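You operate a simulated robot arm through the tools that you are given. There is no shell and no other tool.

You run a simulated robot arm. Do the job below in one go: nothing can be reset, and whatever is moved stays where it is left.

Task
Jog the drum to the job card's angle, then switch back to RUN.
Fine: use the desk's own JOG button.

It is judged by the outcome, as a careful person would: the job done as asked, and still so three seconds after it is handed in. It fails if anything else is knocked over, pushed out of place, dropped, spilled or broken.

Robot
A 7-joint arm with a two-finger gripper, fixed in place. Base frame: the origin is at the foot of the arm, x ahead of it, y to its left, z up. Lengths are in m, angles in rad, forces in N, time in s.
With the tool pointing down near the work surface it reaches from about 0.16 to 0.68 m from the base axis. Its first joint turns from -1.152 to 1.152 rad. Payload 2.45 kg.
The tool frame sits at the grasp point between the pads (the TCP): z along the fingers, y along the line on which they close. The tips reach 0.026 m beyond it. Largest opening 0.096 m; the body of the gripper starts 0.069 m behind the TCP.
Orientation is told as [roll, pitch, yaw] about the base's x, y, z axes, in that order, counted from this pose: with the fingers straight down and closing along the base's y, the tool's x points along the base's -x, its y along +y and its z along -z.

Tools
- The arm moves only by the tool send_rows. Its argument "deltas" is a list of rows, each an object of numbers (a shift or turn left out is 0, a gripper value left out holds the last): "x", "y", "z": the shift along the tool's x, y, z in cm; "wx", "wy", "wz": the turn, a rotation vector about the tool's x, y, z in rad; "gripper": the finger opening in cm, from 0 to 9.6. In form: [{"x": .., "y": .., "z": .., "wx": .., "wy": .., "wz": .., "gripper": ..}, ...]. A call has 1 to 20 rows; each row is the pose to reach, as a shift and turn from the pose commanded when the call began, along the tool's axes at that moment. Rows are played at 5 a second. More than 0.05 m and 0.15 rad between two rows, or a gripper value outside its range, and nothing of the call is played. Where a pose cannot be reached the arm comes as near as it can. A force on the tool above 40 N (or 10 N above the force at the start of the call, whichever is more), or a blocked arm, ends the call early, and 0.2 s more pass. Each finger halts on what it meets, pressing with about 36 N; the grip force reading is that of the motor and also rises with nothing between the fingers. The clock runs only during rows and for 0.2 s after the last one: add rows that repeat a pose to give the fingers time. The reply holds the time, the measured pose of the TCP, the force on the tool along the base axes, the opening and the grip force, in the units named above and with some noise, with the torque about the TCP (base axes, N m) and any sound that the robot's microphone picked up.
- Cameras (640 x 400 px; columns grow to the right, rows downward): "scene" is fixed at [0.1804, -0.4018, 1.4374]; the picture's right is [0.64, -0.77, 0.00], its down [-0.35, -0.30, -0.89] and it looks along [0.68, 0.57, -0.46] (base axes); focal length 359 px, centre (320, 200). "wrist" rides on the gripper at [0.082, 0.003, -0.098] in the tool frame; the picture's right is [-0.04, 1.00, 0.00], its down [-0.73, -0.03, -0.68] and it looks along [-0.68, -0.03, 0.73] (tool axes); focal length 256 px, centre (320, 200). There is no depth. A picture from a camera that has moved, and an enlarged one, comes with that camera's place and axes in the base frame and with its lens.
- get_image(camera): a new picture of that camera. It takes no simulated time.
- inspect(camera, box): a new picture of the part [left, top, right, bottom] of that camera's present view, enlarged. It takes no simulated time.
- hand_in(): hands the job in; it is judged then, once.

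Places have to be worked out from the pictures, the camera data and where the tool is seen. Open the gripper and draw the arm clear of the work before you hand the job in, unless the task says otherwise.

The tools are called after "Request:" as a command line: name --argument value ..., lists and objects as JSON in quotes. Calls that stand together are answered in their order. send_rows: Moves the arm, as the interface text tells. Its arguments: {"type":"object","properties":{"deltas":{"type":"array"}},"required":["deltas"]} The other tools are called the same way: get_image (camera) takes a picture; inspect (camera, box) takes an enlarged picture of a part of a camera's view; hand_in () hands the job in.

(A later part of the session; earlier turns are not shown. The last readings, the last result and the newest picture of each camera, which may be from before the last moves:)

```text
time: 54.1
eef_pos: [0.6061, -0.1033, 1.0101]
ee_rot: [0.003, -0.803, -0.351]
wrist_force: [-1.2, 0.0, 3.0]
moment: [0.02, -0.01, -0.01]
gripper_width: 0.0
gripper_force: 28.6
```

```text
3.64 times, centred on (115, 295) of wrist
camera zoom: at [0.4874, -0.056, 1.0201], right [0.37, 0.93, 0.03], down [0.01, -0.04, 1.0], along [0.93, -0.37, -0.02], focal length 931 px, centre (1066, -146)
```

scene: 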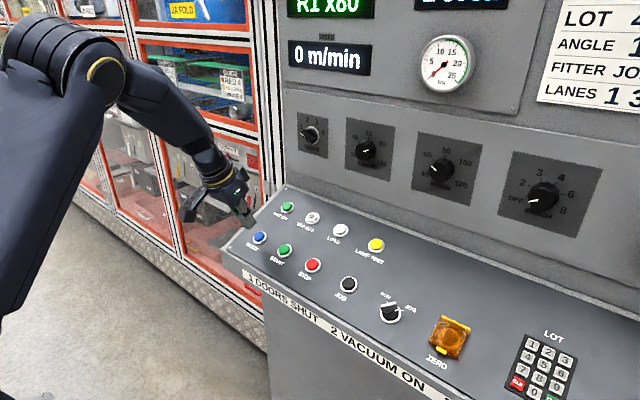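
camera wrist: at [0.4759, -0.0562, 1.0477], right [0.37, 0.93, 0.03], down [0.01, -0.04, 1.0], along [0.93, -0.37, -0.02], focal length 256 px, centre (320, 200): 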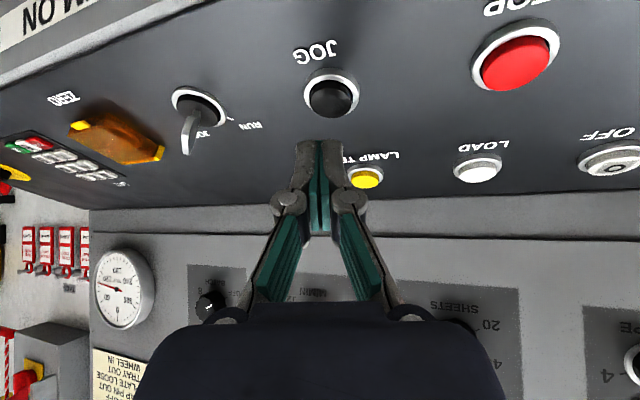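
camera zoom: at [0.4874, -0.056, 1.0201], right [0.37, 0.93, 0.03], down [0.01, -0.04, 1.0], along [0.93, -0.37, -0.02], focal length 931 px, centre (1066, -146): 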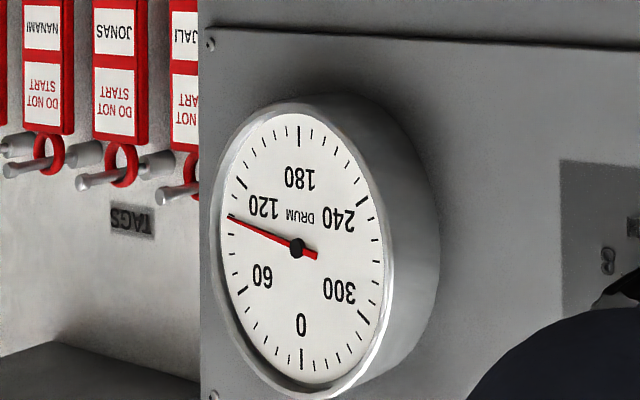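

The needle may have crept up slightly. I hold another second and compare at higher zoom.

Request:
inspect --camera "wrist" --box '[115, 280, 155, 325]'

Request:
send_rows --deltas '[{"z": 0}, {"z": 0}, {"z": 0}]'

Request:
inspect --camera "wrist" --box '[60, 240, 170, 350]'

Request:
inspect --camera "wrist" --box '[115, 280, 155, 325]'

```text
8.89 times, centred on (135, 302) of wrist
camera zoom: at [0.4874, -0.056, 1.0201], right [0.37, 0.93, 0.03], down [0.01, -0.04, 1.0], along [0.93, -0.37, -0.02], focal length 2276 px, centre (1964, -711)
```

zoom: 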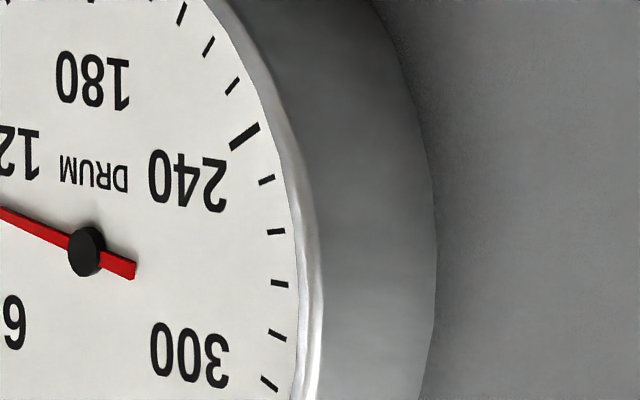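

```text
time: 54.9
eef_pos: [0.6053, -0.1032, 1.0095]
ee_rot: [0.002, -0.801, -0.351]
wrist_force: [-1.3, -0.7, 3.6]
moment: [0.01, -0.01, 0.0]
gripper_width: 0.0002
gripper_force: 28.5
```

```text
3.64 times, centred on (115, 295) of wrist
camera zoom: at [0.4872, -0.056, 1.02], right [0.37, 0.93, 0.03], down [0.01, -0.04, 1.0], along [0.93, -0.37, -0.02], focal length 931 px, centre (1066, -146)
```

zoom: 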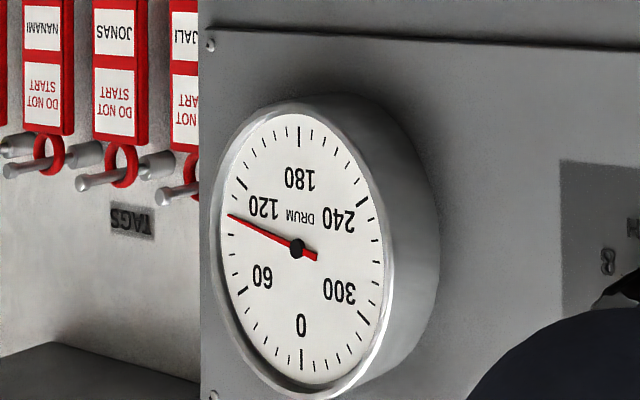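

```text
8.89 times, centred on (135, 302) of wrist
camera zoom: at [0.4872, -0.056, 1.02], right [0.37, 0.93, 0.03], down [0.01, -0.04, 1.0], along [0.93, -0.37, -0.02], focal length 2276 px, centre (1964, -711)
```

zoom: 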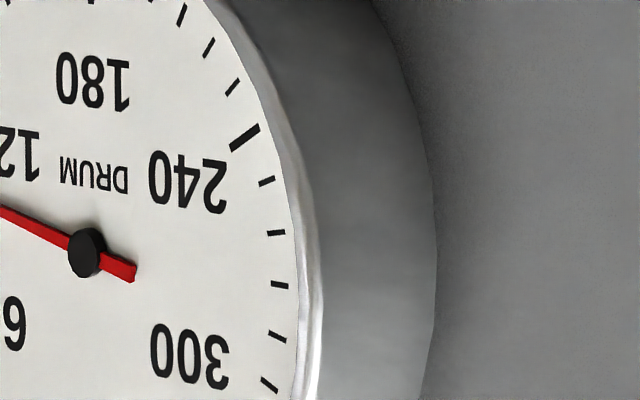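

The drum is now turning slowly, roughly 2°/s. I hold for 2 s to measure the rate, with the zoom placed on the needle tip.

Request:
inspect --camera "wrist" --box '[84, 268, 128, 330]'

Request:
send_rows --deltas '[{"z": 0}, {"z": 0}, {"z": 0}, {"z": 0}, {"z": 0}, {"z": 0}, {"z": 0}, {"z": 0}, {"z": 0}]'

Request:
inspect --camera "wrist" --box '[84, 268, 128, 330]'

```text
6.45 times, centred on (106, 299) of wrist
camera zoom: at [0.4872, -0.056, 1.02], right [0.37, 0.93, 0.03], down [0.01, -0.04, 1.0], along [0.93, -0.37, -0.02], focal length 1652 px, centre (1701, -439)
```

zoom: 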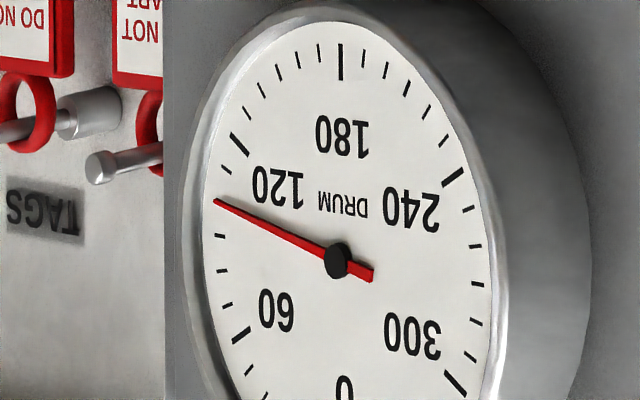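

```text
time: 56.9
eef_pos: [0.6061, -0.1056, 1.0098]
ee_rot: [0.002, -0.8, -0.35]
wrist_force: [-0.9, 0.3, 2.8]
moment: [0.02, -0.01, 0.02]
gripper_width: 0.0
gripper_force: 28.8
```

```text
6.45 times, centred on (106, 299) of wrist
camera zoom: at [0.4872, -0.056, 1.02], right [0.37, 0.93, 0.03], down [0.01, -0.04, 1.0], along [0.93, -0.37, -0.02], focal length 1652 px, centre (1701, -439)
```

zoom: 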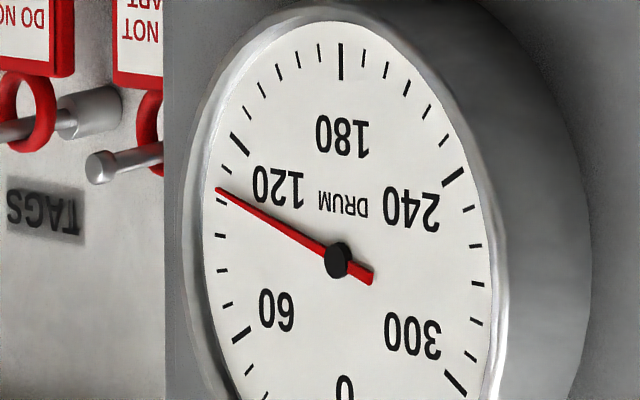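

From the ticks, the needle went from about 101.4° to 104.7° in 2 s (≈1.65°/s). About 25° remain, so I keep holding for 4 s.

Request:
send_rows --deltas '[{"z": 0}, {"z": 0}, {"z": 0}, {"z": 0}, {"z": 0}, {"z": 0}, {"z": 0}, {"z": 0}, {"z": 0}, {"z": 0}, {"z": 0}, {"z": 0}, {"z": 0}, {"z": 0}, {"z": 0}, {"z": 0}, {"z": 0}, {"z": 0}, {"z": 0}, {"z": 0}]'

Request:
inspect --camera "wrist" --box '[84, 268, 128, 330]'

```text
time: 61.1
eef_pos: [0.6051, -0.1037, 1.0091]
ee_rot: [0.001, -0.799, -0.351]
wrist_force: [-1.0, -0.8, 3.5]
moment: [-0.02, -0.04, 0.02]
gripper_width: 0.0001
gripper_force: 28.3
```

```text
6.45 times, centred on (106, 299) of wrist
camera zoom: at [0.4872, -0.056, 1.02], right [0.37, 0.93, 0.03], down [0.01, -0.04, 1.0], along [0.93, -0.37, -0.02], focal length 1652 px, centre (1701, -439)
```

zoom: 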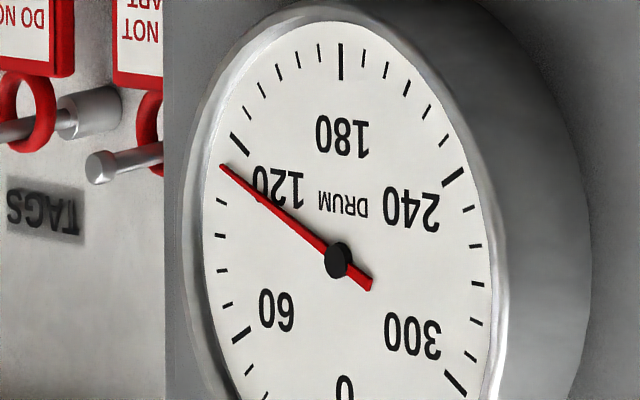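

The needle is at about 112°, at ≈1.8°/s. I hold another 4 s.

Request:
send_rows --deltas '[{"z": 0}, {"z": 0}, {"z": 0}, {"z": 0}, {"z": 0}, {"z": 0}, {"z": 0}, {"z": 0}, {"z": 0}, {"z": 0}, {"z": 0}, {"z": 0}, {"z": 0}, {"z": 0}, {"z": 0}, {"z": 0}, {"z": 0}, {"z": 0}, {"z": 0}, {"z": 0}]'

Request:
inspect --camera "wrist" --box '[84, 268, 128, 330]'

```text
time: 65.3
eef_pos: [0.6057, -0.1036, 1.0108]
ee_rot: [0.002, -0.797, -0.351]
wrist_force: [-1.2, 1.0, 4.2]
moment: [0.05, -0.01, 0.02]
gripper_width: 0.0
gripper_force: 28.8
```

```text
6.45 times, centred on (106, 299) of wrist
camera zoom: at [0.4872, -0.056, 1.02], right [0.37, 0.93, 0.03], down [0.01, -0.04, 1.0], along [0.93, -0.37, -0.02], focal length 1652 px, centre (1701, -439)
```

zoom: 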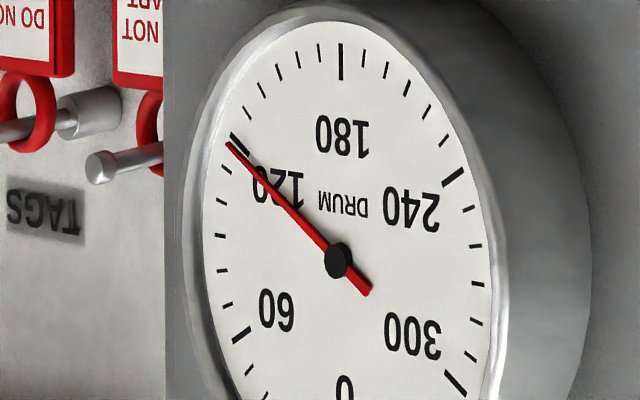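

About 120° now. I hold for 3.2 s more, to about 125.5°, then re-read.

Request:
send_rows --deltas '[{"z": 0}, {"z": 0}, {"z": 0}, {"z": 0}, {"z": 0}, {"z": 0}, {"z": 0}, {"z": 0}, {"z": 0}, {"z": 0}, {"z": 0}, {"z": 0}, {"z": 0}, {"z": 0}, {"z": 0}]'

Request:
inspect --camera "wrist" --box '[84, 268, 128, 330]'

Request:
inspect --camera "wrist" --box '[84, 268, 112, 300]'

```text
time: 68.5
eef_pos: [0.6048, -0.1033, 1.0098]
ee_rot: [0.001, -0.8, -0.35]
wrist_force: [-2.2, 0.1, 3.8]
moment: [-0.01, -0.04, 0.01]
gripper_width: 0.0002
gripper_force: 28.4
```

```text
6.45 times, centred on (106, 299) of wrist
camera zoom: at [0.4872, -0.056, 1.02], right [0.37, 0.93, 0.03], down [0.01, -0.04, 1.0], along [0.93, -0.37, -0.02], focal length 1652 px, centre (1701, -439)
```

zoom: 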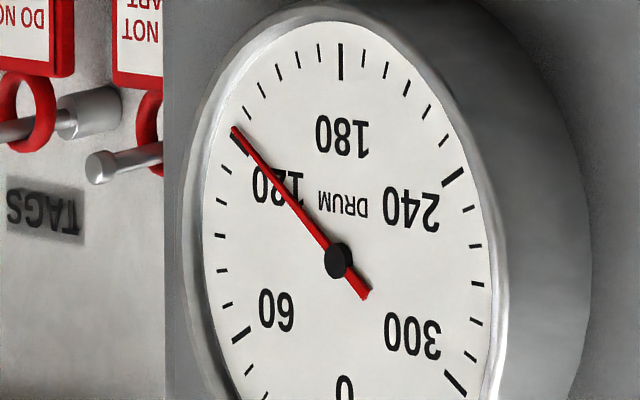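

```text
12.50 times, centred on (98, 284) of wrist
camera zoom: at [0.4872, -0.056, 1.02], right [0.37, 0.93, 0.03], down [0.01, -0.04, 1.0], along [0.93, -0.37, -0.02], focal length 3200 px, centre (3095, -850)
```

zoom: 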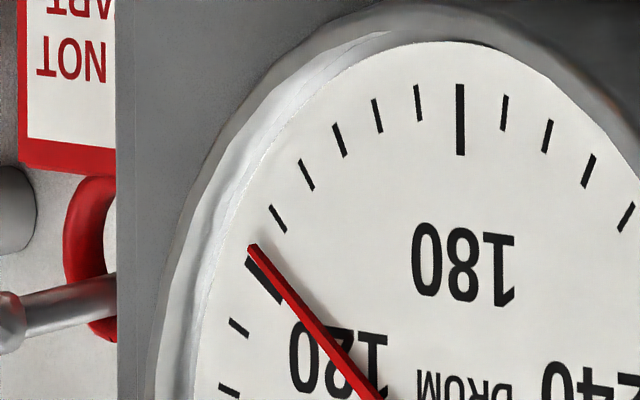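

About 125.2°, as predicted. I hold 1.8 s more, to about 128.4°.

Request:
send_rows --deltas '[{"z": 0}, {"z": 0}, {"z": 0}, {"z": 0}, {"z": 0}, {"z": 0}, {"z": 0}, {"z": 0}]'

Request:
inspect --camera "wrist" --box '[84, 268, 128, 330]'

Request:
inspect --camera "wrist" --box '[84, 268, 112, 300]'

```text
time: 70.3
eef_pos: [0.6058, -0.1032, 1.0109]
ee_rot: [0.002, -0.8, -0.35]
wrist_force: [-1.2, 0.6, 3.2]
moment: [0.0, -0.01, 0.03]
gripper_width: 0.0001
gripper_force: 28.4
```

```text
6.45 times, centred on (106, 299) of wrist
camera zoom: at [0.4872, -0.056, 1.02], right [0.37, 0.93, 0.03], down [0.01, -0.04, 1.0], along [0.93, -0.37, -0.02], focal length 1652 px, centre (1701, -439)
```

zoom: 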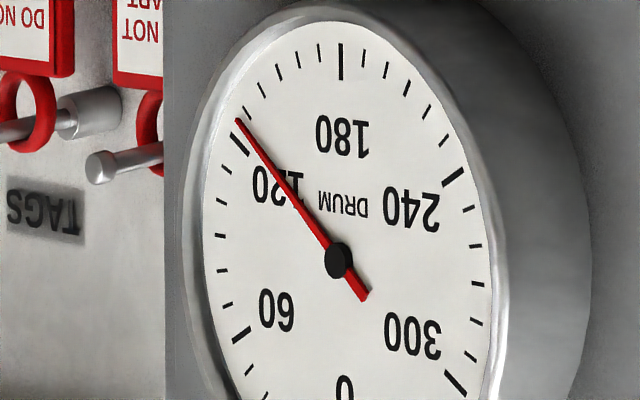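

```text
12.50 times, centred on (98, 284) of wrist
camera zoom: at [0.4872, -0.056, 1.02], right [0.37, 0.93, 0.03], down [0.01, -0.04, 1.0], along [0.93, -0.37, -0.02], focal length 3200 px, centre (3095, -850)
```

zoom: 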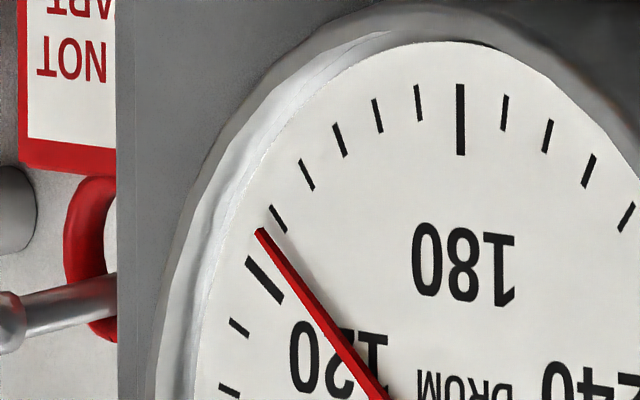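

About 128.5°. I release the button now and go to a frontal view of the dial to verify before the final small taps.

Request:
send_rows --deltas '[{"x": -0.4, "y": -0.14, "z": -0.91}, {"x": -1.57, "y": -0.55, "z": -3.64}, {"x": -3.2, "y": -2.0, "z": -7.2}, {"x": -4.3, "y": -5.5, "z": -9.5, "wx": -0.02, "wz": -0.02}, {"x": -5.2, "y": -9.2, "z": -11, "wx": -0.06, "wz": -0.058}, {"x": -6.0, "y": -13, "z": -12.3, "wx": -0.11, "wz": -0.107}, {"x": -6.8, "y": -17, "z": -13.6, "wx": -0.15, "wz": -0.146}, {"x": -7.6, "y": -21, "z": -15, "wx": -0.19, "wz": -0.184}, {"x": -8.5, "y": -25, "z": -16.4, "wx": -0.23, "wz": -0.223}, {"x": -9.31, "y": -28.51, "z": -17.69, "wx": -0.2511, "wz": -0.2438}, {"x": -9.31, "y": -28.51, "z": -17.69, "wx": -0.2511, "wz": -0.2438}]'

Request:
get_image --camera "wrist"

```text
time: 72.7
eef_pos: [0.4503, -0.3512, 1.1986]
ee_rot: [0.005, -0.802, 0.002]
wrist_force: [-0.1, -0.6, 0.1]
moment: [0.01, 0.01, 0.0]
gripper_width: 0.0001
gripper_force: 28.6
```

```text
taken
camera wrist: at [0.322, -0.3472, 1.2085], right [0.02, 1.0, 0.03], down [0.02, -0.03, 1.0], along [1.0, -0.02, -0.02], focal length 256 px, centre (320, 200)
```

wrist: 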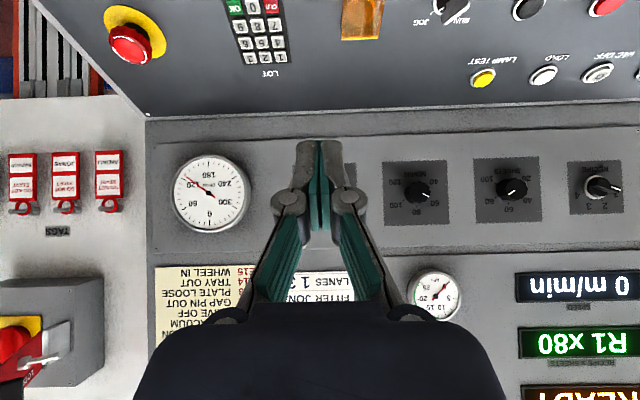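

The line display now shows READY. I zoom in on the dial, now seen nearly frontal.

Request:
inspect --camera "wrist" --box '[162, 148, 258, 238]'

Request:
inspect --camera "wrist" --box '[174, 156, 222, 206]'

```text
4.44 times, centred on (210, 193) of wrist
camera zoom: at [0.322, -0.3472, 1.2085], right [0.02, 1.0, 0.03], down [0.02, -0.03, 1.0], along [1.0, -0.02, -0.02], focal length 1138 px, centre (809, 231)
```

zoom: 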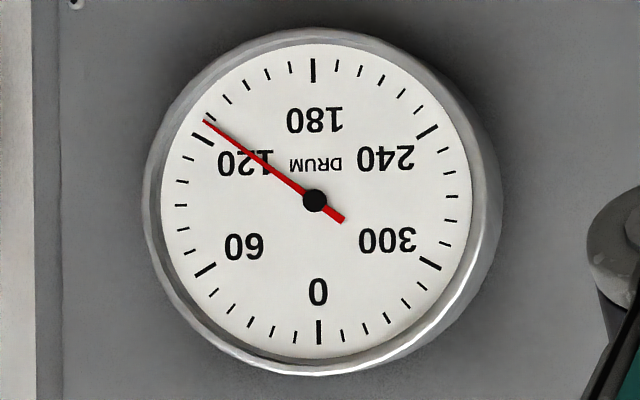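

```text
8.00 times, centred on (198, 181) of wrist
camera zoom: at [0.322, -0.3472, 1.2085], right [0.02, 1.0, 0.03], down [0.02, -0.03, 1.0], along [1.0, -0.02, -0.02], focal length 2048 px, centre (1296, 352)
```

zoom: 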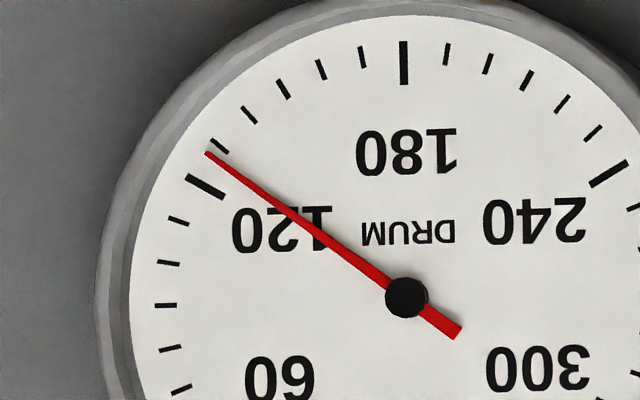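

Seen frontally the needle reads about 127.8°, so 2.2° remain (about 1.2 s of jogging). I return to the hover above JOG.

Request:
send_rows --deltas '[{"x": 0.2, "y": 3.1, "z": 2.7, "wx": 0.031, "wz": 0.03}, {"x": 0.4, "y": 6.2, "z": 5.4, "wx": 0.063, "wz": 0.061}, {"x": 0.6, "y": 9.3, "z": 8.1, "wx": 0.094, "wz": 0.091}, {"x": 0.8, "y": 12.4, "z": 10.8, "wx": 0.126, "wz": 0.122}, {"x": 1.0, "y": 15.5, "z": 13.5, "wx": 0.157, "wz": 0.152}, {"x": 1.2, "y": 18.6, "z": 16.2, "wx": 0.188, "wz": 0.183}, {"x": 1.4, "y": 21.7, "z": 18.9, "wx": 0.22, "wz": 0.213}, {"x": 1.57, "y": 24.71, "z": 21.53, "wx": 0.2511, "wz": 0.2438}, {"x": 1.57, "y": 24.71, "z": 21.53, "wx": 0.2511, "wz": 0.2438}]'

Request:
get_image --camera "wrist"

```text
time: 74.7
eef_pos: [0.5914, -0.1048, 1.0381]
ee_rot: [0.002, -0.801, -0.351]
wrist_force: [-0.9, 0.9, -0.8]
moment: [0.0, -0.03, -0.02]
gripper_width: 0.0
gripper_force: 28.3
```

```text
taken
camera wrist: at [0.4732, -0.0567, 1.048], right [0.37, 0.93, 0.03], down [0.01, -0.04, 1.0], along [0.93, -0.37, -0.02], focal length 256 px, centre (320, 200)
```

wrist: 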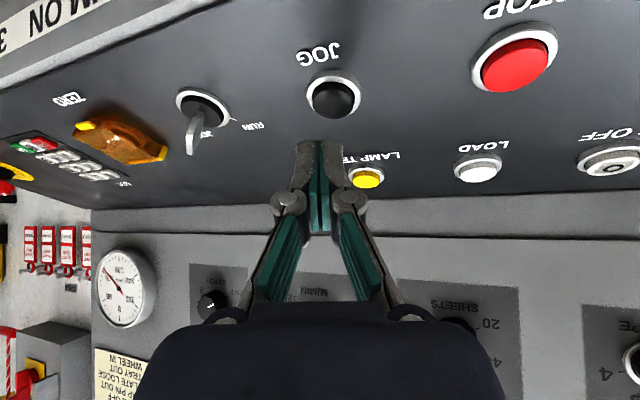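

I apply a small correction (about 2 mm forward) and press again, stopping right after contact.

Request:
send_rows --deltas '[{"x": 0.4, "y": 0.2, "z": 1.24}, {"x": 0.7, "y": 0.38, "z": 2.1}, {"x": 0.825, "y": 0.44, "z": 2.48}, {"x": 0.94, "y": 0.48, "z": 2.75}, {"x": 1.06, "y": 0.524, "z": 3.03}]'

Request:
inspect --camera "wrist" --box '[84, 268, 128, 330]'

Request:
inspect --camera "wrist" --box '[84, 268, 112, 300]'

```text
time: 75.9
eef_pos: [0.6093, -0.1036, 1.0102]
ee_rot: [0.003, -0.801, -0.35]
wrist_force: [-3.2, 1.5, 5.2]
moment: [0.04, 0.05, 0.05]
gripper_width: 0.0002
gripper_force: 28.4
heard: click
```

```text
6.45 times, centred on (106, 299) of wrist
camera zoom: at [0.4903, -0.0558, 1.02], right [0.37, 0.93, 0.03], down [0.01, -0.04, 1.0], along [0.93, -0.37, -0.02], focal length 1652 px, centre (1701, -439)
```

zoom: 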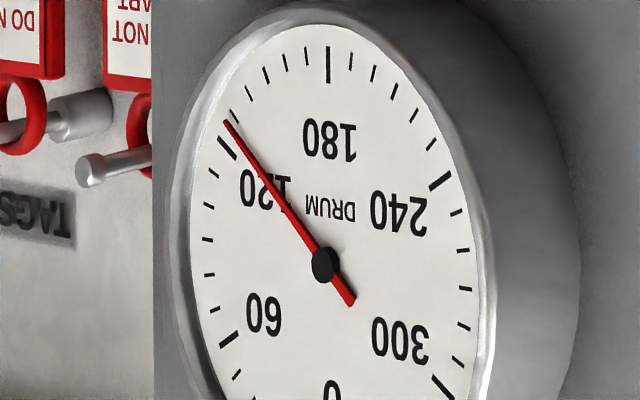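

```text
12.50 times, centred on (98, 284) of wrist
camera zoom: at [0.4903, -0.0558, 1.02], right [0.37, 0.93, 0.03], down [0.01, -0.04, 1.0], along [0.93, -0.37, -0.02], focal length 3200 px, centre (3095, -850)
```

zoom: 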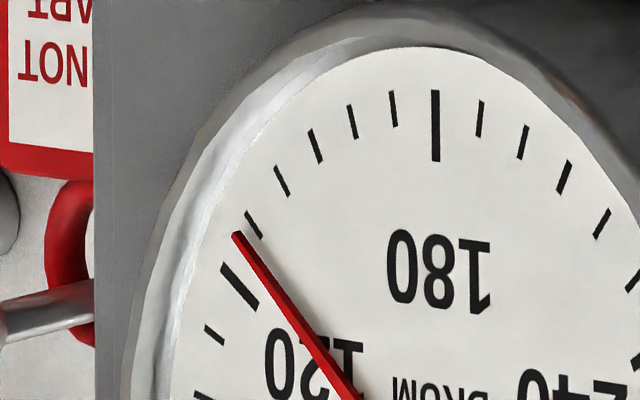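

About 128.5° now. I hold three more rows, release and return to the frontal view.

Request:
send_rows --deltas '[{"z": 0}, {"z": 0}, {"z": 0}, {"x": -0.4, "y": -0.14, "z": -0.91}, {"x": -1.57, "y": -0.55, "z": -3.64}, {"x": -3.2, "y": -2.0, "z": -7.2}, {"x": -4.3, "y": -5.5, "z": -9.5, "wx": -0.02, "wz": -0.02}, {"x": -5.2, "y": -9.2, "z": -11, "wx": -0.06, "wz": -0.058}, {"x": -6.0, "y": -13, "z": -12.3, "wx": -0.11, "wz": -0.107}, {"x": -6.8, "y": -17, "z": -13.6, "wx": -0.15, "wz": -0.146}, {"x": -7.6, "y": -21, "z": -15, "wx": -0.19, "wz": -0.184}, {"x": -8.5, "y": -25, "z": -16.4, "wx": -0.23, "wz": -0.223}, {"x": -9.31, "y": -28.51, "z": -17.69, "wx": -0.2511, "wz": -0.2438}, {"x": -9.31, "y": -28.51, "z": -17.69, "wx": -0.2511, "wz": -0.2438}]'

Request:
inspect --camera "wrist" --box '[162, 148, 258, 238]'

Request:
inspect --camera "wrist" --box '[174, 156, 222, 206]'

```text
time: 78.9
eef_pos: [0.4532, -0.3502, 1.199]
ee_rot: [0.002, -0.799, 0.002]
wrist_force: [0.3, 0.1, 0.2]
moment: [0.03, 0.0, -0.01]
gripper_width: 0.0
gripper_force: 28.9
```

```text
4.44 times, centred on (210, 193) of wrist
camera zoom: at [0.3257, -0.3458, 1.2086], right [0.02, 1.0, 0.03], down [0.02, -0.03, 1.0], along [1.0, -0.02, -0.02], focal length 1138 px, centre (809, 231)
```

zoom: 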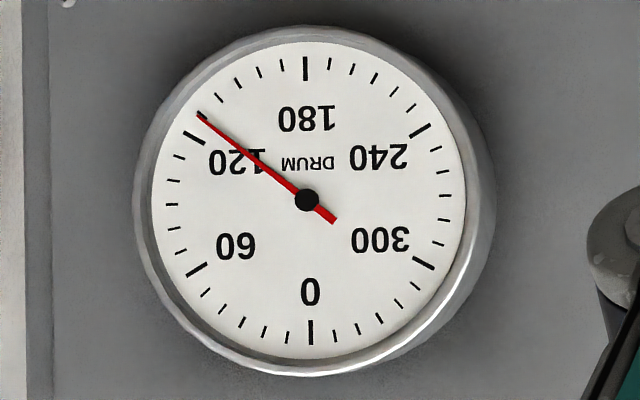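

```text
8.00 times, centred on (198, 181) of wrist
camera zoom: at [0.3257, -0.3458, 1.2086], right [0.02, 1.0, 0.03], down [0.02, -0.03, 1.0], along [1.0, -0.02, -0.02], focal length 2048 px, centre (1296, 352)
```

zoom: 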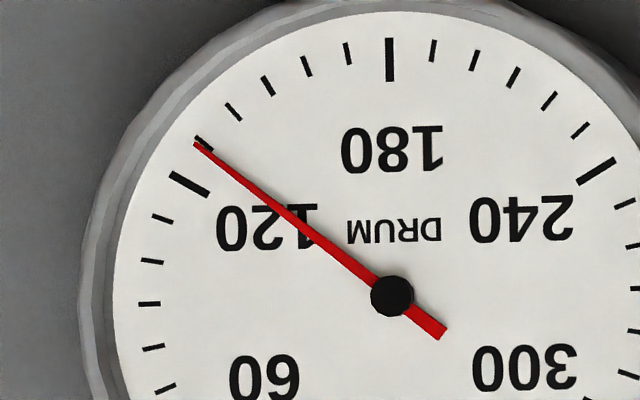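

The frontal view now reads about 128.5–129°, so roughly 1–1.5° more is needed. I retrace the path back to the same press pose.

Request:
send_rows --deltas '[{"x": 0.2, "y": 3.1, "z": 2.7, "wx": 0.031, "wz": 0.03}, {"x": 0.4, "y": 6.2, "z": 5.4, "wx": 0.063, "wz": 0.061}, {"x": 0.6, "y": 9.3, "z": 8.1, "wx": 0.094, "wz": 0.091}, {"x": 0.8, "y": 12.4, "z": 10.8, "wx": 0.126, "wz": 0.122}, {"x": 1.0, "y": 15.5, "z": 13.5, "wx": 0.157, "wz": 0.152}, {"x": 1.2, "y": 18.6, "z": 16.2, "wx": 0.188, "wz": 0.183}, {"x": 1.4, "y": 21.7, "z": 18.9, "wx": 0.22, "wz": 0.213}, {"x": 1.6, "y": 24.65, "z": 21.56, "wx": 0.2511, "wz": 0.2438}, {"x": 2.1, "y": 24.65, "z": 22.8, "wx": 0.2511, "wz": 0.2438}, {"x": 2.54, "y": 24.65, "z": 23.88, "wx": 0.2511, "wz": 0.2438}, {"x": 2.65, "y": 24.65, "z": 24.157, "wx": 0.2511, "wz": 0.2438}, {"x": 2.76, "y": 24.65, "z": 24.43, "wx": 0.2511, "wz": 0.2438}]'

Request:
inspect --camera "wrist" --box '[84, 268, 128, 330]'

Request:
inspect --camera "wrist" --box '[84, 268, 112, 300]'

```text
time: 81.5
eef_pos: [0.6088, -0.1045, 1.0116]
ee_rot: [0.002, -0.8, -0.35]
wrist_force: [-1.4, -0.9, 4.1]
moment: [-0.03, -0.02, -0.02]
gripper_width: 0.0
gripper_force: 27.8
heard: click
```

```text
6.45 times, centred on (106, 299) of wrist
camera zoom: at [0.4901, -0.0571, 1.0212], right [0.37, 0.93, 0.03], down [0.01, -0.04, 1.0], along [0.93, -0.37, -0.02], focal length 1652 px, centre (1701, -439)
```

zoom: 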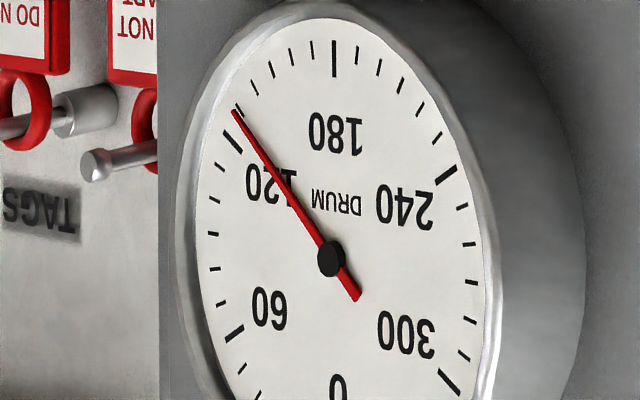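

```text
12.50 times, centred on (98, 284) of wrist
camera zoom: at [0.4901, -0.0571, 1.0212], right [0.37, 0.93, 0.03], down [0.01, -0.04, 1.0], along [0.93, -0.37, -0.02], focal length 3200 px, centre (3095, -850)
```

zoom: 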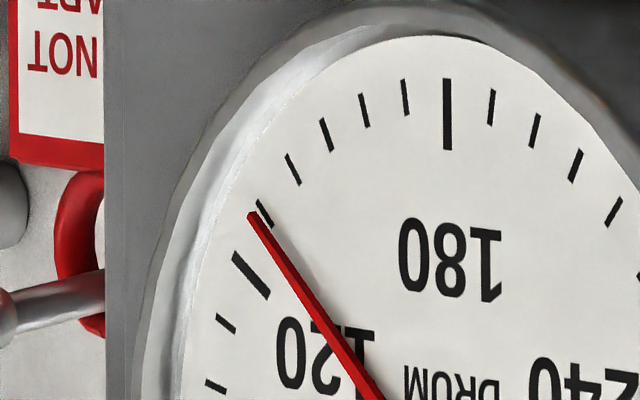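

By comparison with the earlier images at this pose the needle is very close to 130 now. I release at once and check frontally.

Request:
send_rows --deltas '[{"x": -0.4, "y": -0.14, "z": -0.91}, {"x": -1.57, "y": -0.55, "z": -3.64}, {"x": -3.2, "y": -2.0, "z": -7.2}, {"x": -4.3, "y": -5.5, "z": -9.5, "wx": -0.02, "wz": -0.02}, {"x": -5.2, "y": -9.2, "z": -11, "wx": -0.06, "wz": -0.058}, {"x": -6.0, "y": -13, "z": -12.3, "wx": -0.11, "wz": -0.107}, {"x": -6.8, "y": -17, "z": -13.6, "wx": -0.15, "wz": -0.146}, {"x": -7.6, "y": -21, "z": -15, "wx": -0.19, "wz": -0.184}, {"x": -8.5, "y": -25, "z": -16.4, "wx": -0.23, "wz": -0.223}, {"x": -9.31, "y": -28.51, "z": -17.69, "wx": -0.2511, "wz": -0.2438}, {"x": -9.31, "y": -28.51, "z": -17.69, "wx": -0.2511, "wz": -0.2438}]'

Request:
inspect --camera "wrist" --box '[162, 148, 258, 238]'

Request:
inspect --camera "wrist" --box '[174, 156, 222, 206]'

```text
time: 83.9
eef_pos: [0.4532, -0.3512, 1.1998]
ee_rot: [0.003, -0.802, 0.0]
wrist_force: [0.4, 0.3, -0.2]
moment: [0.01, 0.01, 0.0]
gripper_width: 0.0
gripper_force: 28.3
```

```text
4.44 times, centred on (210, 193) of wrist
camera zoom: at [0.3257, -0.3471, 1.2095], right [0.03, 1.0, 0.03], down [0.02, -0.03, 1.0], along [1.0, -0.02, -0.02], focal length 1138 px, centre (809, 231)
```

zoom: 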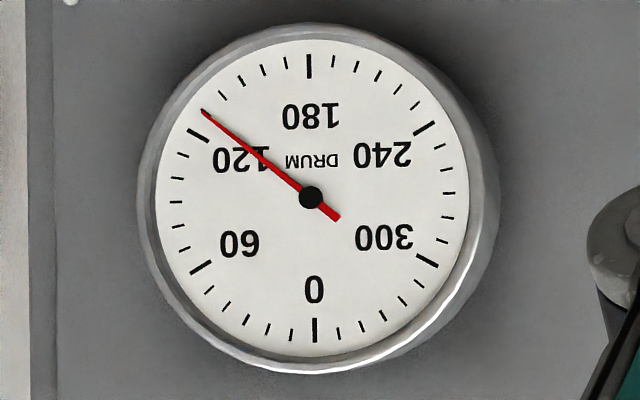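

```text
8.00 times, centred on (198, 181) of wrist
camera zoom: at [0.3257, -0.3471, 1.2095], right [0.03, 1.0, 0.03], down [0.02, -0.03, 1.0], along [1.0, -0.02, -0.02], focal length 2048 px, centre (1296, 352)
```

zoom: 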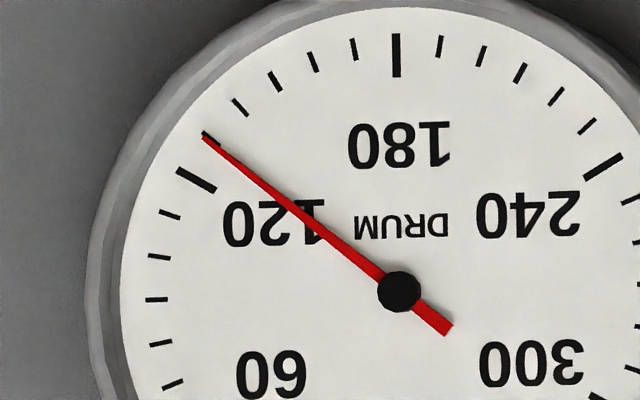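

Frontal reading is about 129.3°. The last minimal tap added about 0.8°, so one identical tap should land on 130; I repeat it with press, immediate release and return.

Request:
send_rows --deltas '[{"x": 0.2, "y": 3.1, "z": 2.7, "wx": 0.031, "wz": 0.03}, {"x": 0.4, "y": 6.2, "z": 5.4, "wx": 0.063, "wz": 0.061}, {"x": 0.6, "y": 9.3, "z": 8.1, "wx": 0.094, "wz": 0.091}, {"x": 0.8, "y": 12.4, "z": 10.8, "wx": 0.126, "wz": 0.122}, {"x": 1.0, "y": 15.5, "z": 13.5, "wx": 0.157, "wz": 0.152}, {"x": 1.2, "y": 18.6, "z": 16.2, "wx": 0.188, "wz": 0.183}, {"x": 1.4, "y": 21.7, "z": 18.9, "wx": 0.22, "wz": 0.213}, {"x": 1.6, "y": 24.65, "z": 21.56, "wx": 0.2511, "wz": 0.2438}, {"x": 2.1, "y": 24.65, "z": 22.8, "wx": 0.2511, "wz": 0.2438}, {"x": 2.54, "y": 24.65, "z": 23.88, "wx": 0.2511, "wz": 0.2438}, {"x": 2.65, "y": 24.65, "z": 24.157, "wx": 0.2511, "wz": 0.2438}, {"x": 2.76, "y": 24.65, "z": 24.43, "wx": 0.2511, "wz": 0.2438}]'

Request:
send_rows --deltas '[{"x": -0.4, "y": -0.14, "z": -0.91}, {"x": -1.57, "y": -0.55, "z": -3.64}, {"x": -3.2, "y": -2.0, "z": -7.2}, {"x": -4.3, "y": -5.5, "z": -9.5, "wx": -0.02, "wz": -0.02}, {"x": -5.2, "y": -9.2, "z": -11, "wx": -0.06, "wz": -0.058}, {"x": -6.0, "y": -13, "z": -12.3, "wx": -0.11, "wz": -0.107}, {"x": -6.8, "y": -17, "z": -13.6, "wx": -0.15, "wz": -0.146}, {"x": -7.6, "y": -21, "z": -15, "wx": -0.19, "wz": -0.184}, {"x": -8.5, "y": -25, "z": -16.4, "wx": -0.23, "wz": -0.223}, {"x": -9.31, "y": -28.51, "z": -17.69, "wx": -0.2511, "wz": -0.2438}, {"x": -9.31, "y": -28.51, "z": -17.69, "wx": -0.2511, "wz": -0.2438}]'

Request:
inspect --camera "wrist" --box '[162, 148, 258, 238]'

Request:
inspect --camera "wrist" --box '[174, 156, 222, 206]'

Request:
get_image --camera "wrist"

```text
time: 86.5
eef_pos: [0.6104, -0.1049, 1.0121]
ee_rot: [0.005, -0.801, -0.35]
wrist_force: [-2.4, 0.7, 3.6]
moment: [0.02, 0.01, 0.01]
gripper_width: 0.0
gripper_force: 28.5
heard: click
```

```text
time: 88.9
eef_pos: [0.4533, -0.3496, 1.201]
ee_rot: [0.002, -0.802, 0.001]
wrist_force: [0.5, -0.9, 1.0]
moment: [0.02, 0.01, 0.0]
gripper_width: 0.0001
gripper_force: 28.5
```

```text
4.44 times, centred on (210, 193) of wrist
camera zoom: at [0.3263, -0.3463, 1.2124], right [0.03, 1.0, 0.03], down [0.02, -0.03, 1.0], along [1.0, -0.02, -0.02], focal length 1138 px, centre (809, 231)
```

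zoom: 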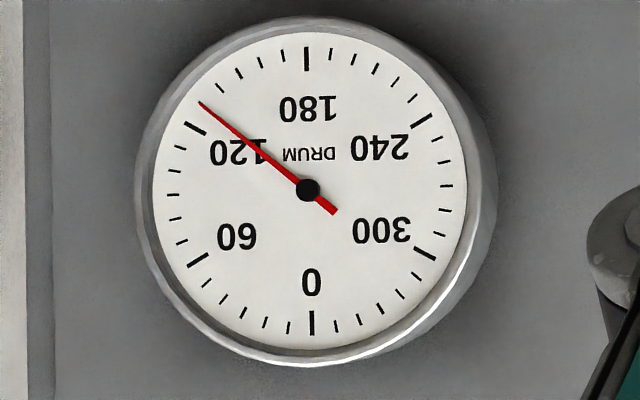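

```text
8.00 times, centred on (198, 181) of wrist
camera zoom: at [0.3263, -0.3463, 1.2124], right [0.03, 1.0, 0.03], down [0.02, -0.03, 1.0], along [1.0, -0.02, -0.02], focal length 2048 px, centre (1296, 352)
```

zoom: 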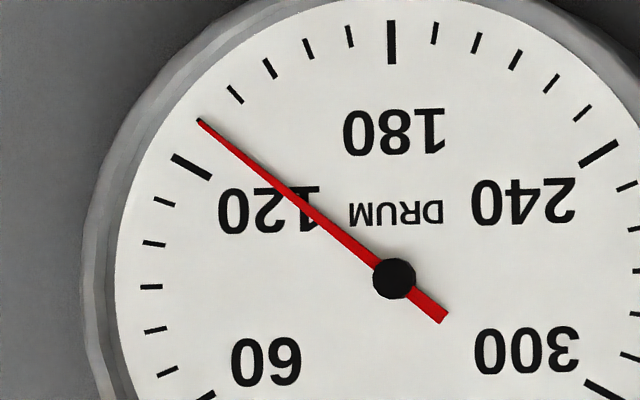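

```text
taken
camera wrist: at [0.3263, -0.3463, 1.2124], right [0.03, 1.0, 0.03], down [0.02, -0.03, 1.0], along [1.0, -0.02, -0.02], focal length 256 px, centre (320, 200)
```

wrist: 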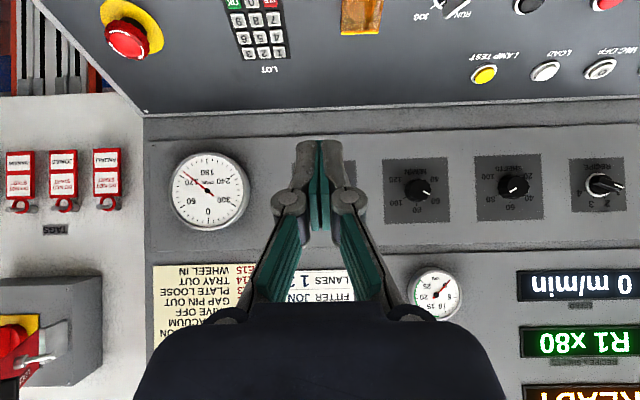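

The needle now sits on the 130 tick (≈130.1°). Now back to the selector: I go above it with the tool square to the desk and open the fingers to 4 cm.

Request:
send_rows --deltas '[{"x": 0.17, "y": 2.1, "z": 2.5, "wy": 0.055, "gripper": 2}, {"x": 0.34, "y": 4.3, "z": 5.0, "wy": 0.11, "gripper": 4}, {"x": 0.51, "y": 6.4, "z": 7.5, "wy": 0.165}, {"x": 0.69, "y": 8.6, "z": 10, "wy": 0.22}, {"x": 0.86, "y": 10.7, "z": 12.5, "wy": 0.276}, {"x": 1.03, "y": 12.9, "z": 15.1, "wy": 0.331}, {"x": 1.2, "y": 15.0, "z": 17.57, "wy": 0.386}, {"x": 1.2, "y": 15.0, "z": 17.57, "wy": 0.386}]'

Request:
send_rows --deltas '[{"wz": 0.131}, {"wz": 0.262}, {"wz": 0.393}, {"wz": 0.524}, {"wz": 0.655}, {"wz": 0.785}, {"wz": 0.785}]'

Request:
get_image --camera "wrist"

Request:
inspect --camera "wrist" --box '[220, 50, 420, 250]'

```text
time: 90.7
eef_pos: [0.5722, -0.1981, 1.0689]
ee_rot: [0.002, -0.414, -0.001]
wrist_force: [0.5, 0.8, 0.9]
moment: [0.01, -0.03, 0.0]
gripper_width: 0.04
gripper_force: 0.1
```

```text
time: 92.3
eef_pos: [0.5702, -0.1999, 1.0685]
ee_rot: [0.303, -0.288, -0.829]
wrist_force: [-0.1, 0.1, -0.4]
moment: [0.02, -0.02, 0.02]
gripper_width: 0.0402
gripper_force: 0.0
```

```text
taken
camera wrist: at [0.4805, -0.1389, 1.1361], right [0.67, 0.68, 0.3], down [0.18, -0.54, 0.82], along [0.72, -0.5, -0.49], focal length 256 px, centre (320, 200)
```

wrist: 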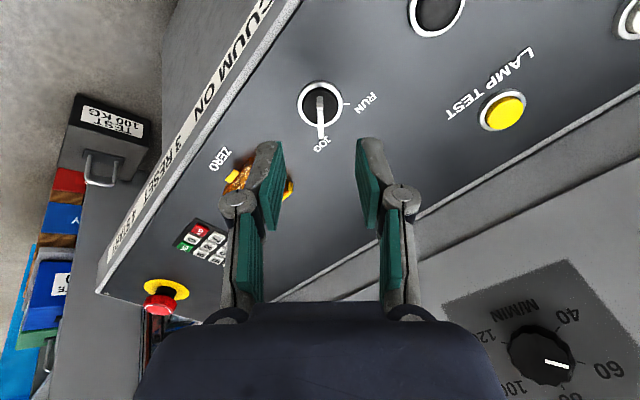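

```text
2.00 times, centred on (320, 150) of wrist
camera zoom: at [0.4805, -0.1389, 1.1361], right [0.67, 0.68, 0.3], down [0.18, -0.54, 0.82], along [0.72, -0.5, -0.49], focal length 512 px, centre (320, 300)
```

zoom: 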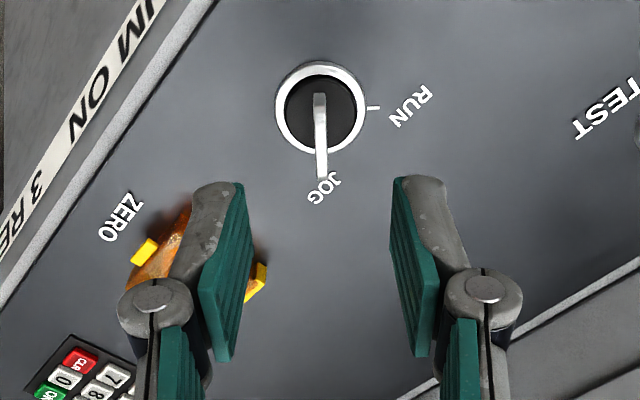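

The blade points at JOG, aligned between the pads. I descend 6.8 cm to straddle it, then close.

Request:
send_rows --deltas '[{"z": 2.0, "x": -0.1, "y": 0.05}, {"z": 4.0, "x": -0.1, "y": 0.05}, {"z": 5.5, "x": -0.1, "y": 0.05}, {"z": 6.4, "x": -0.1, "y": 0.05}, {"z": 6.8, "x": -0.1, "y": 0.05}, {"z": 6.8, "x": -0.1, "y": 0.05}]'

Request:
inspect --camera "wrist" --box '[220, 50, 420, 250]'

```text
time: 93.7
eef_pos: [0.5986, -0.2006, 1.0068]
ee_rot: [0.302, -0.288, -0.827]
wrist_force: [0.0, 0.1, 0.0]
moment: [0.03, -0.01, 0.0]
gripper_width: 0.0399
gripper_force: 0.1
```

```text
2.00 times, centred on (320, 150) of wrist
camera zoom: at [0.508, -0.14, 1.0745], right [0.67, 0.68, 0.3], down [0.18, -0.54, 0.82], along [0.72, -0.5, -0.49], focal length 512 px, centre (320, 300)
```

zoom: 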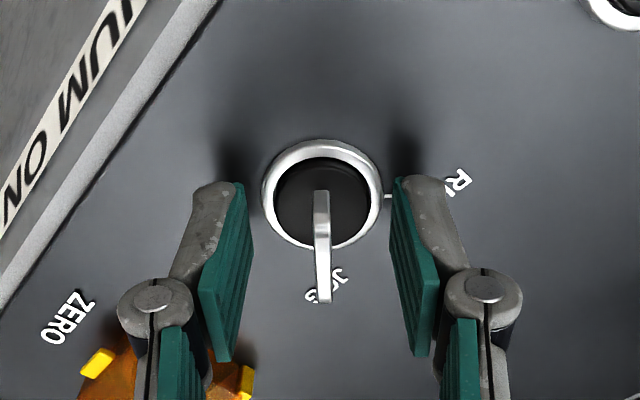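

The pads straddle the blade (nearly centred, ~1 mm off). I close on it.

Request:
send_rows --deltas '[{"y": 0.1, "gripper": 3}, {"y": 0.1, "gripper": 2}, {"y": 0.1, "gripper": 1.2}, {"y": 0.1, "gripper": 0.8}, {"y": 0.1, "gripper": 0.4}, {"y": 0.1, "gripper": 0.2}, {"y": 0.1, "gripper": 0.2}]'

Request:
inspect --camera "wrist" --box '[220, 50, 420, 250]'

```text
time: 95.3
eef_pos: [0.5998, -0.2002, 1.0065]
ee_rot: [0.302, -0.29, -0.829]
wrist_force: [-1.4, -1.5, -1.6]
moment: [-0.08, -0.03, -0.02]
gripper_width: 0.006
gripper_force: 32.4
```

```text
2.00 times, centred on (320, 150) of wrist
camera zoom: at [0.5086, -0.1396, 1.0747], right [0.67, 0.68, 0.3], down [0.18, -0.54, 0.82], along [0.72, -0.5, -0.49], focal length 512 px, centre (320, 300)
```

zoom: 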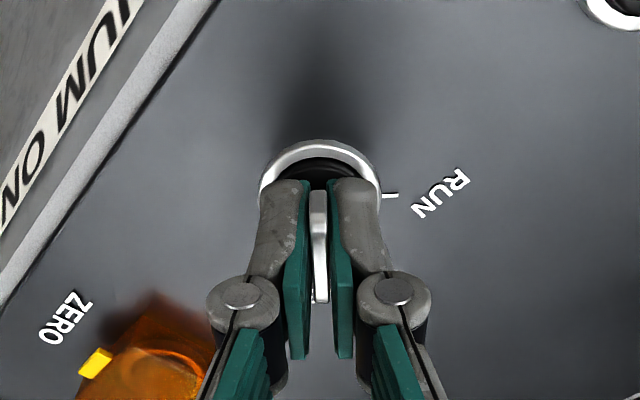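

Gripped with low forces. I turn it 90° counter-clockwise back to RUN in small steps.

Request:
send_rows --deltas '[{"wz": -0.12}, {"wz": -0.24}, {"wz": -0.36}, {"wz": -0.48}, {"wz": -0.6}, {"wz": -0.72}, {"wz": -0.84}, {"wz": -0.96}, {"wz": -1.08}, {"wz": -1.2}, {"wz": -1.32}, {"wz": -1.44}, {"wz": -1.54}, {"wz": -1.575}, {"wz": -1.575}]'

Request:
inspect --camera "wrist" --box '[220, 50, 420, 250]'

```text
time: 98.5
eef_pos: [0.598, -0.2008, 1.0076]
ee_rot: [-0.299, -0.287, 0.835]
wrist_force: [-8.6, -7.3, -3.7]
moment: [0.07, 0.06, -0.25]
gripper_width: 0.0059
gripper_force: 32.8
```

```text
2.00 times, centred on (320, 150) of wrist
camera zoom: at [0.505, -0.2549, 1.0728], right [-0.63, 0.73, -0.27], down [0.22, 0.5, 0.84], along [0.75, 0.47, -0.47], focal length 512 px, centre (320, 300)
```

zoom: 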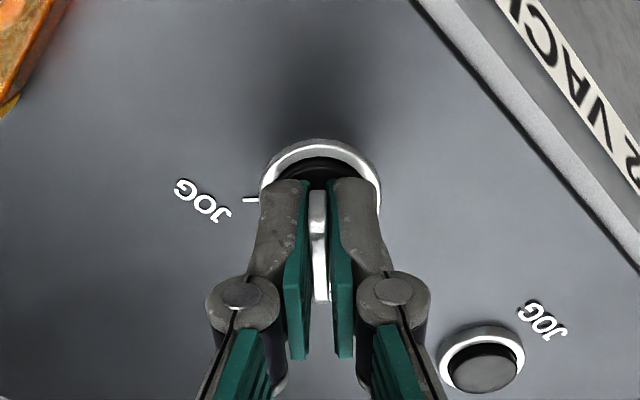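

The view matches the original RUN position. I open, back straight off 7 cm and check the selector.

Request:
send_rows --deltas '[{"gripper": 1.5}, {"gripper": 3}, {"gripper": 4}, {"gripper": 4}, {"z": -2.5}, {"z": -5}, {"z": -8}, {"z": -11}, {"z": -11}]'

Request:
get_image --camera "wrist"

Request:
inspect --camera "scene" --box '[350, 270, 430, 330]'

```text
time: 100.5
eef_pos: [0.5558, -0.1989, 1.1083]
ee_rot: [-0.303, -0.287, 0.838]
wrist_force: [-0.1, -0.1, -0.3]
moment: [-0.02, 0.02, 0.04]
gripper_width: 0.04
gripper_force: 0.1
```

```text
taken
camera wrist: at [0.4618, -0.2542, 1.1741], right [-0.63, 0.73, -0.27], down [0.22, 0.5, 0.84], along [0.75, 0.46, -0.47], focal length 256 px, centre (320, 200)
```

wrist: 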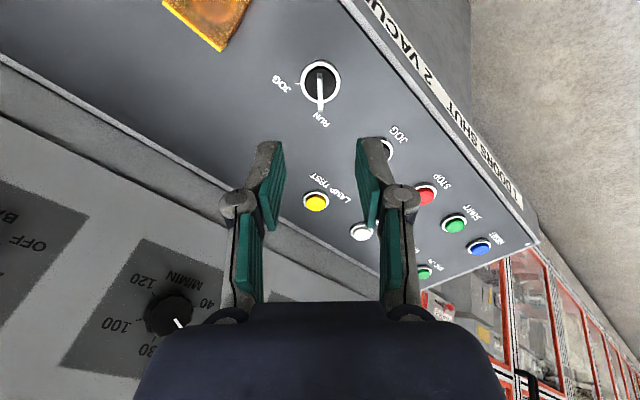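

```text
6.67 times, centred on (390, 300) of scene
camera zoom: at [0.1804, -0.4018, 1.4374], right [0.64, -0.77, 0.0], down [-0.35, -0.3, -0.89], along [0.68, 0.57, -0.46], focal length 2394 px, centre (-147, -467)
```

zoom: 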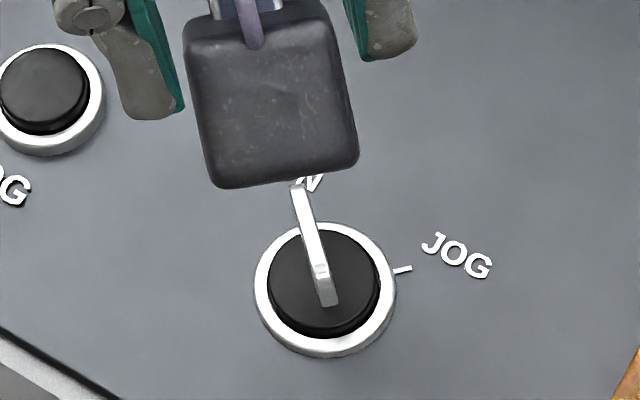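

The selector is back at RUN, exactly as at the start. I straighten the tool, withdraw clear of the desk and check the dial and status once more.

Request:
send_rows --deltas '[{"wz": 0.13, "z": -1}, {"wz": 0.26, "z": -2}, {"wz": 0.4, "z": -3}, {"wz": 0.53, "z": -4}, {"wz": 0.66, "z": -4}, {"wz": 0.79, "z": -4}, {"wz": 0.79, "z": -4}]'

Request:
send_rows --deltas '[{"x": 1.3, "y": -1, "z": -3, "wy": -0.08, "gripper": 2}, {"x": 2.6, "y": -2, "z": -6.2, "wy": -0.16, "gripper": 0}, {"x": 3.9, "y": -3, "z": -9.3, "wy": -0.24}, {"x": 5.2, "y": -4, "z": -12.4, "wy": -0.32}, {"x": 6.35, "y": -5, "z": -15.4, "wy": -0.385}, {"x": 6.35, "y": -5, "z": -15.4, "wy": -0.385}]'

Request:
get_image --camera "wrist"

Request:
get_image --camera "scene"

```text
time: 102.1
eef_pos: [0.54, -0.1992, 1.1448]
ee_rot: [0.002, -0.415, -0.001]
wrist_force: [0.3, -0.3, -0.1]
moment: [-0.02, -0.01, 0.02]
gripper_width: 0.0401
gripper_force: 0.0
```

```text
time: 103.5
eef_pos: [0.4181, -0.2492, 1.2612]
ee_rot: [0.001, -0.801, 0.001]
wrist_force: [0.0, 0.1, 0.4]
moment: [0.0, -0.03, -0.03]
gripper_width: 0.0
gripper_force: 29.0
```

```text
taken
camera wrist: at [0.2915, -0.2456, 1.2699], right [0.03, 1.0, 0.03], down [0.02, -0.03, 1.0], along [1.0, -0.03, -0.02], focal length 256 px, centre (320, 200)
```

wrist: 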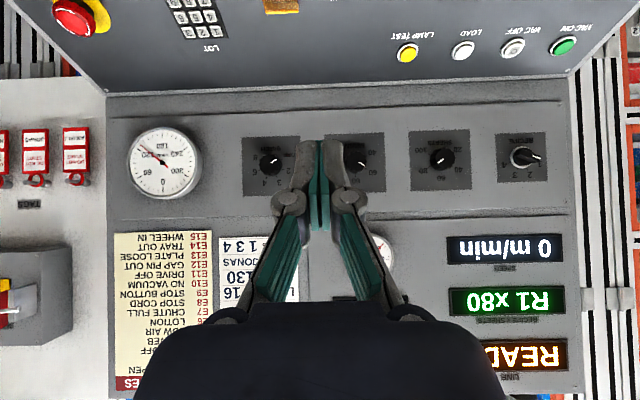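

```text
taken
```

scene: 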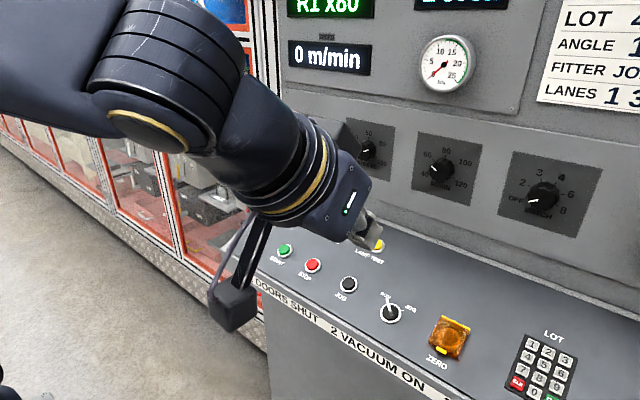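

Request:
inspect --camera "wrist" --box '[115, 115, 215, 210]'

Request:
inspect --camera "wrist" --box '[125, 125, 180, 180]'

```text
4.21 times, centred on (165, 162) of wrist
camera zoom: at [0.2915, -0.2456, 1.2699], right [0.03, 1.0, 0.03], down [0.02, -0.03, 1.0], along [1.0, -0.03, -0.02], focal length 1078 px, centre (973, 358)
```

zoom: 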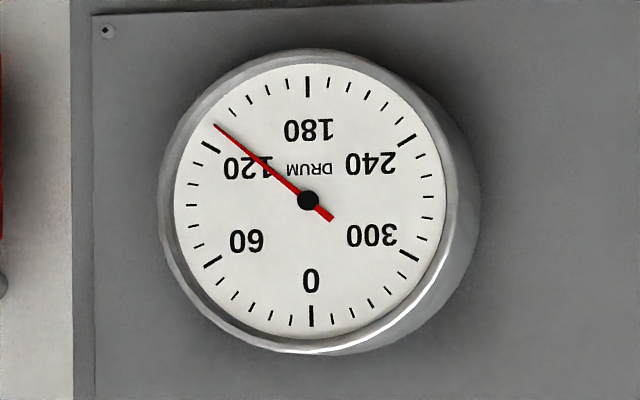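

```text
7.27 times, centred on (152, 152) of wrist
camera zoom: at [0.2915, -0.2456, 1.2699], right [0.03, 1.0, 0.03], down [0.02, -0.03, 1.0], along [1.0, -0.03, -0.02], focal length 1862 px, centre (1538, 546)
```

zoom: 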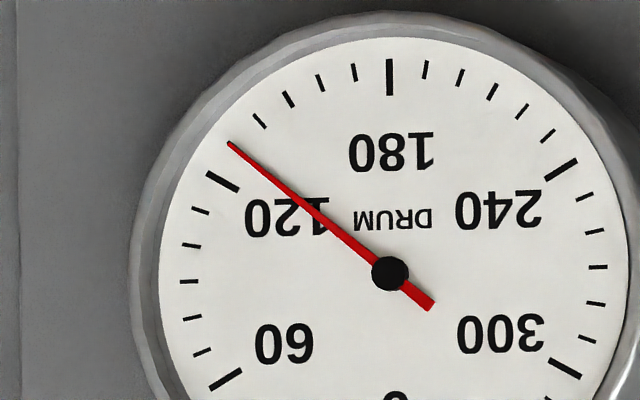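

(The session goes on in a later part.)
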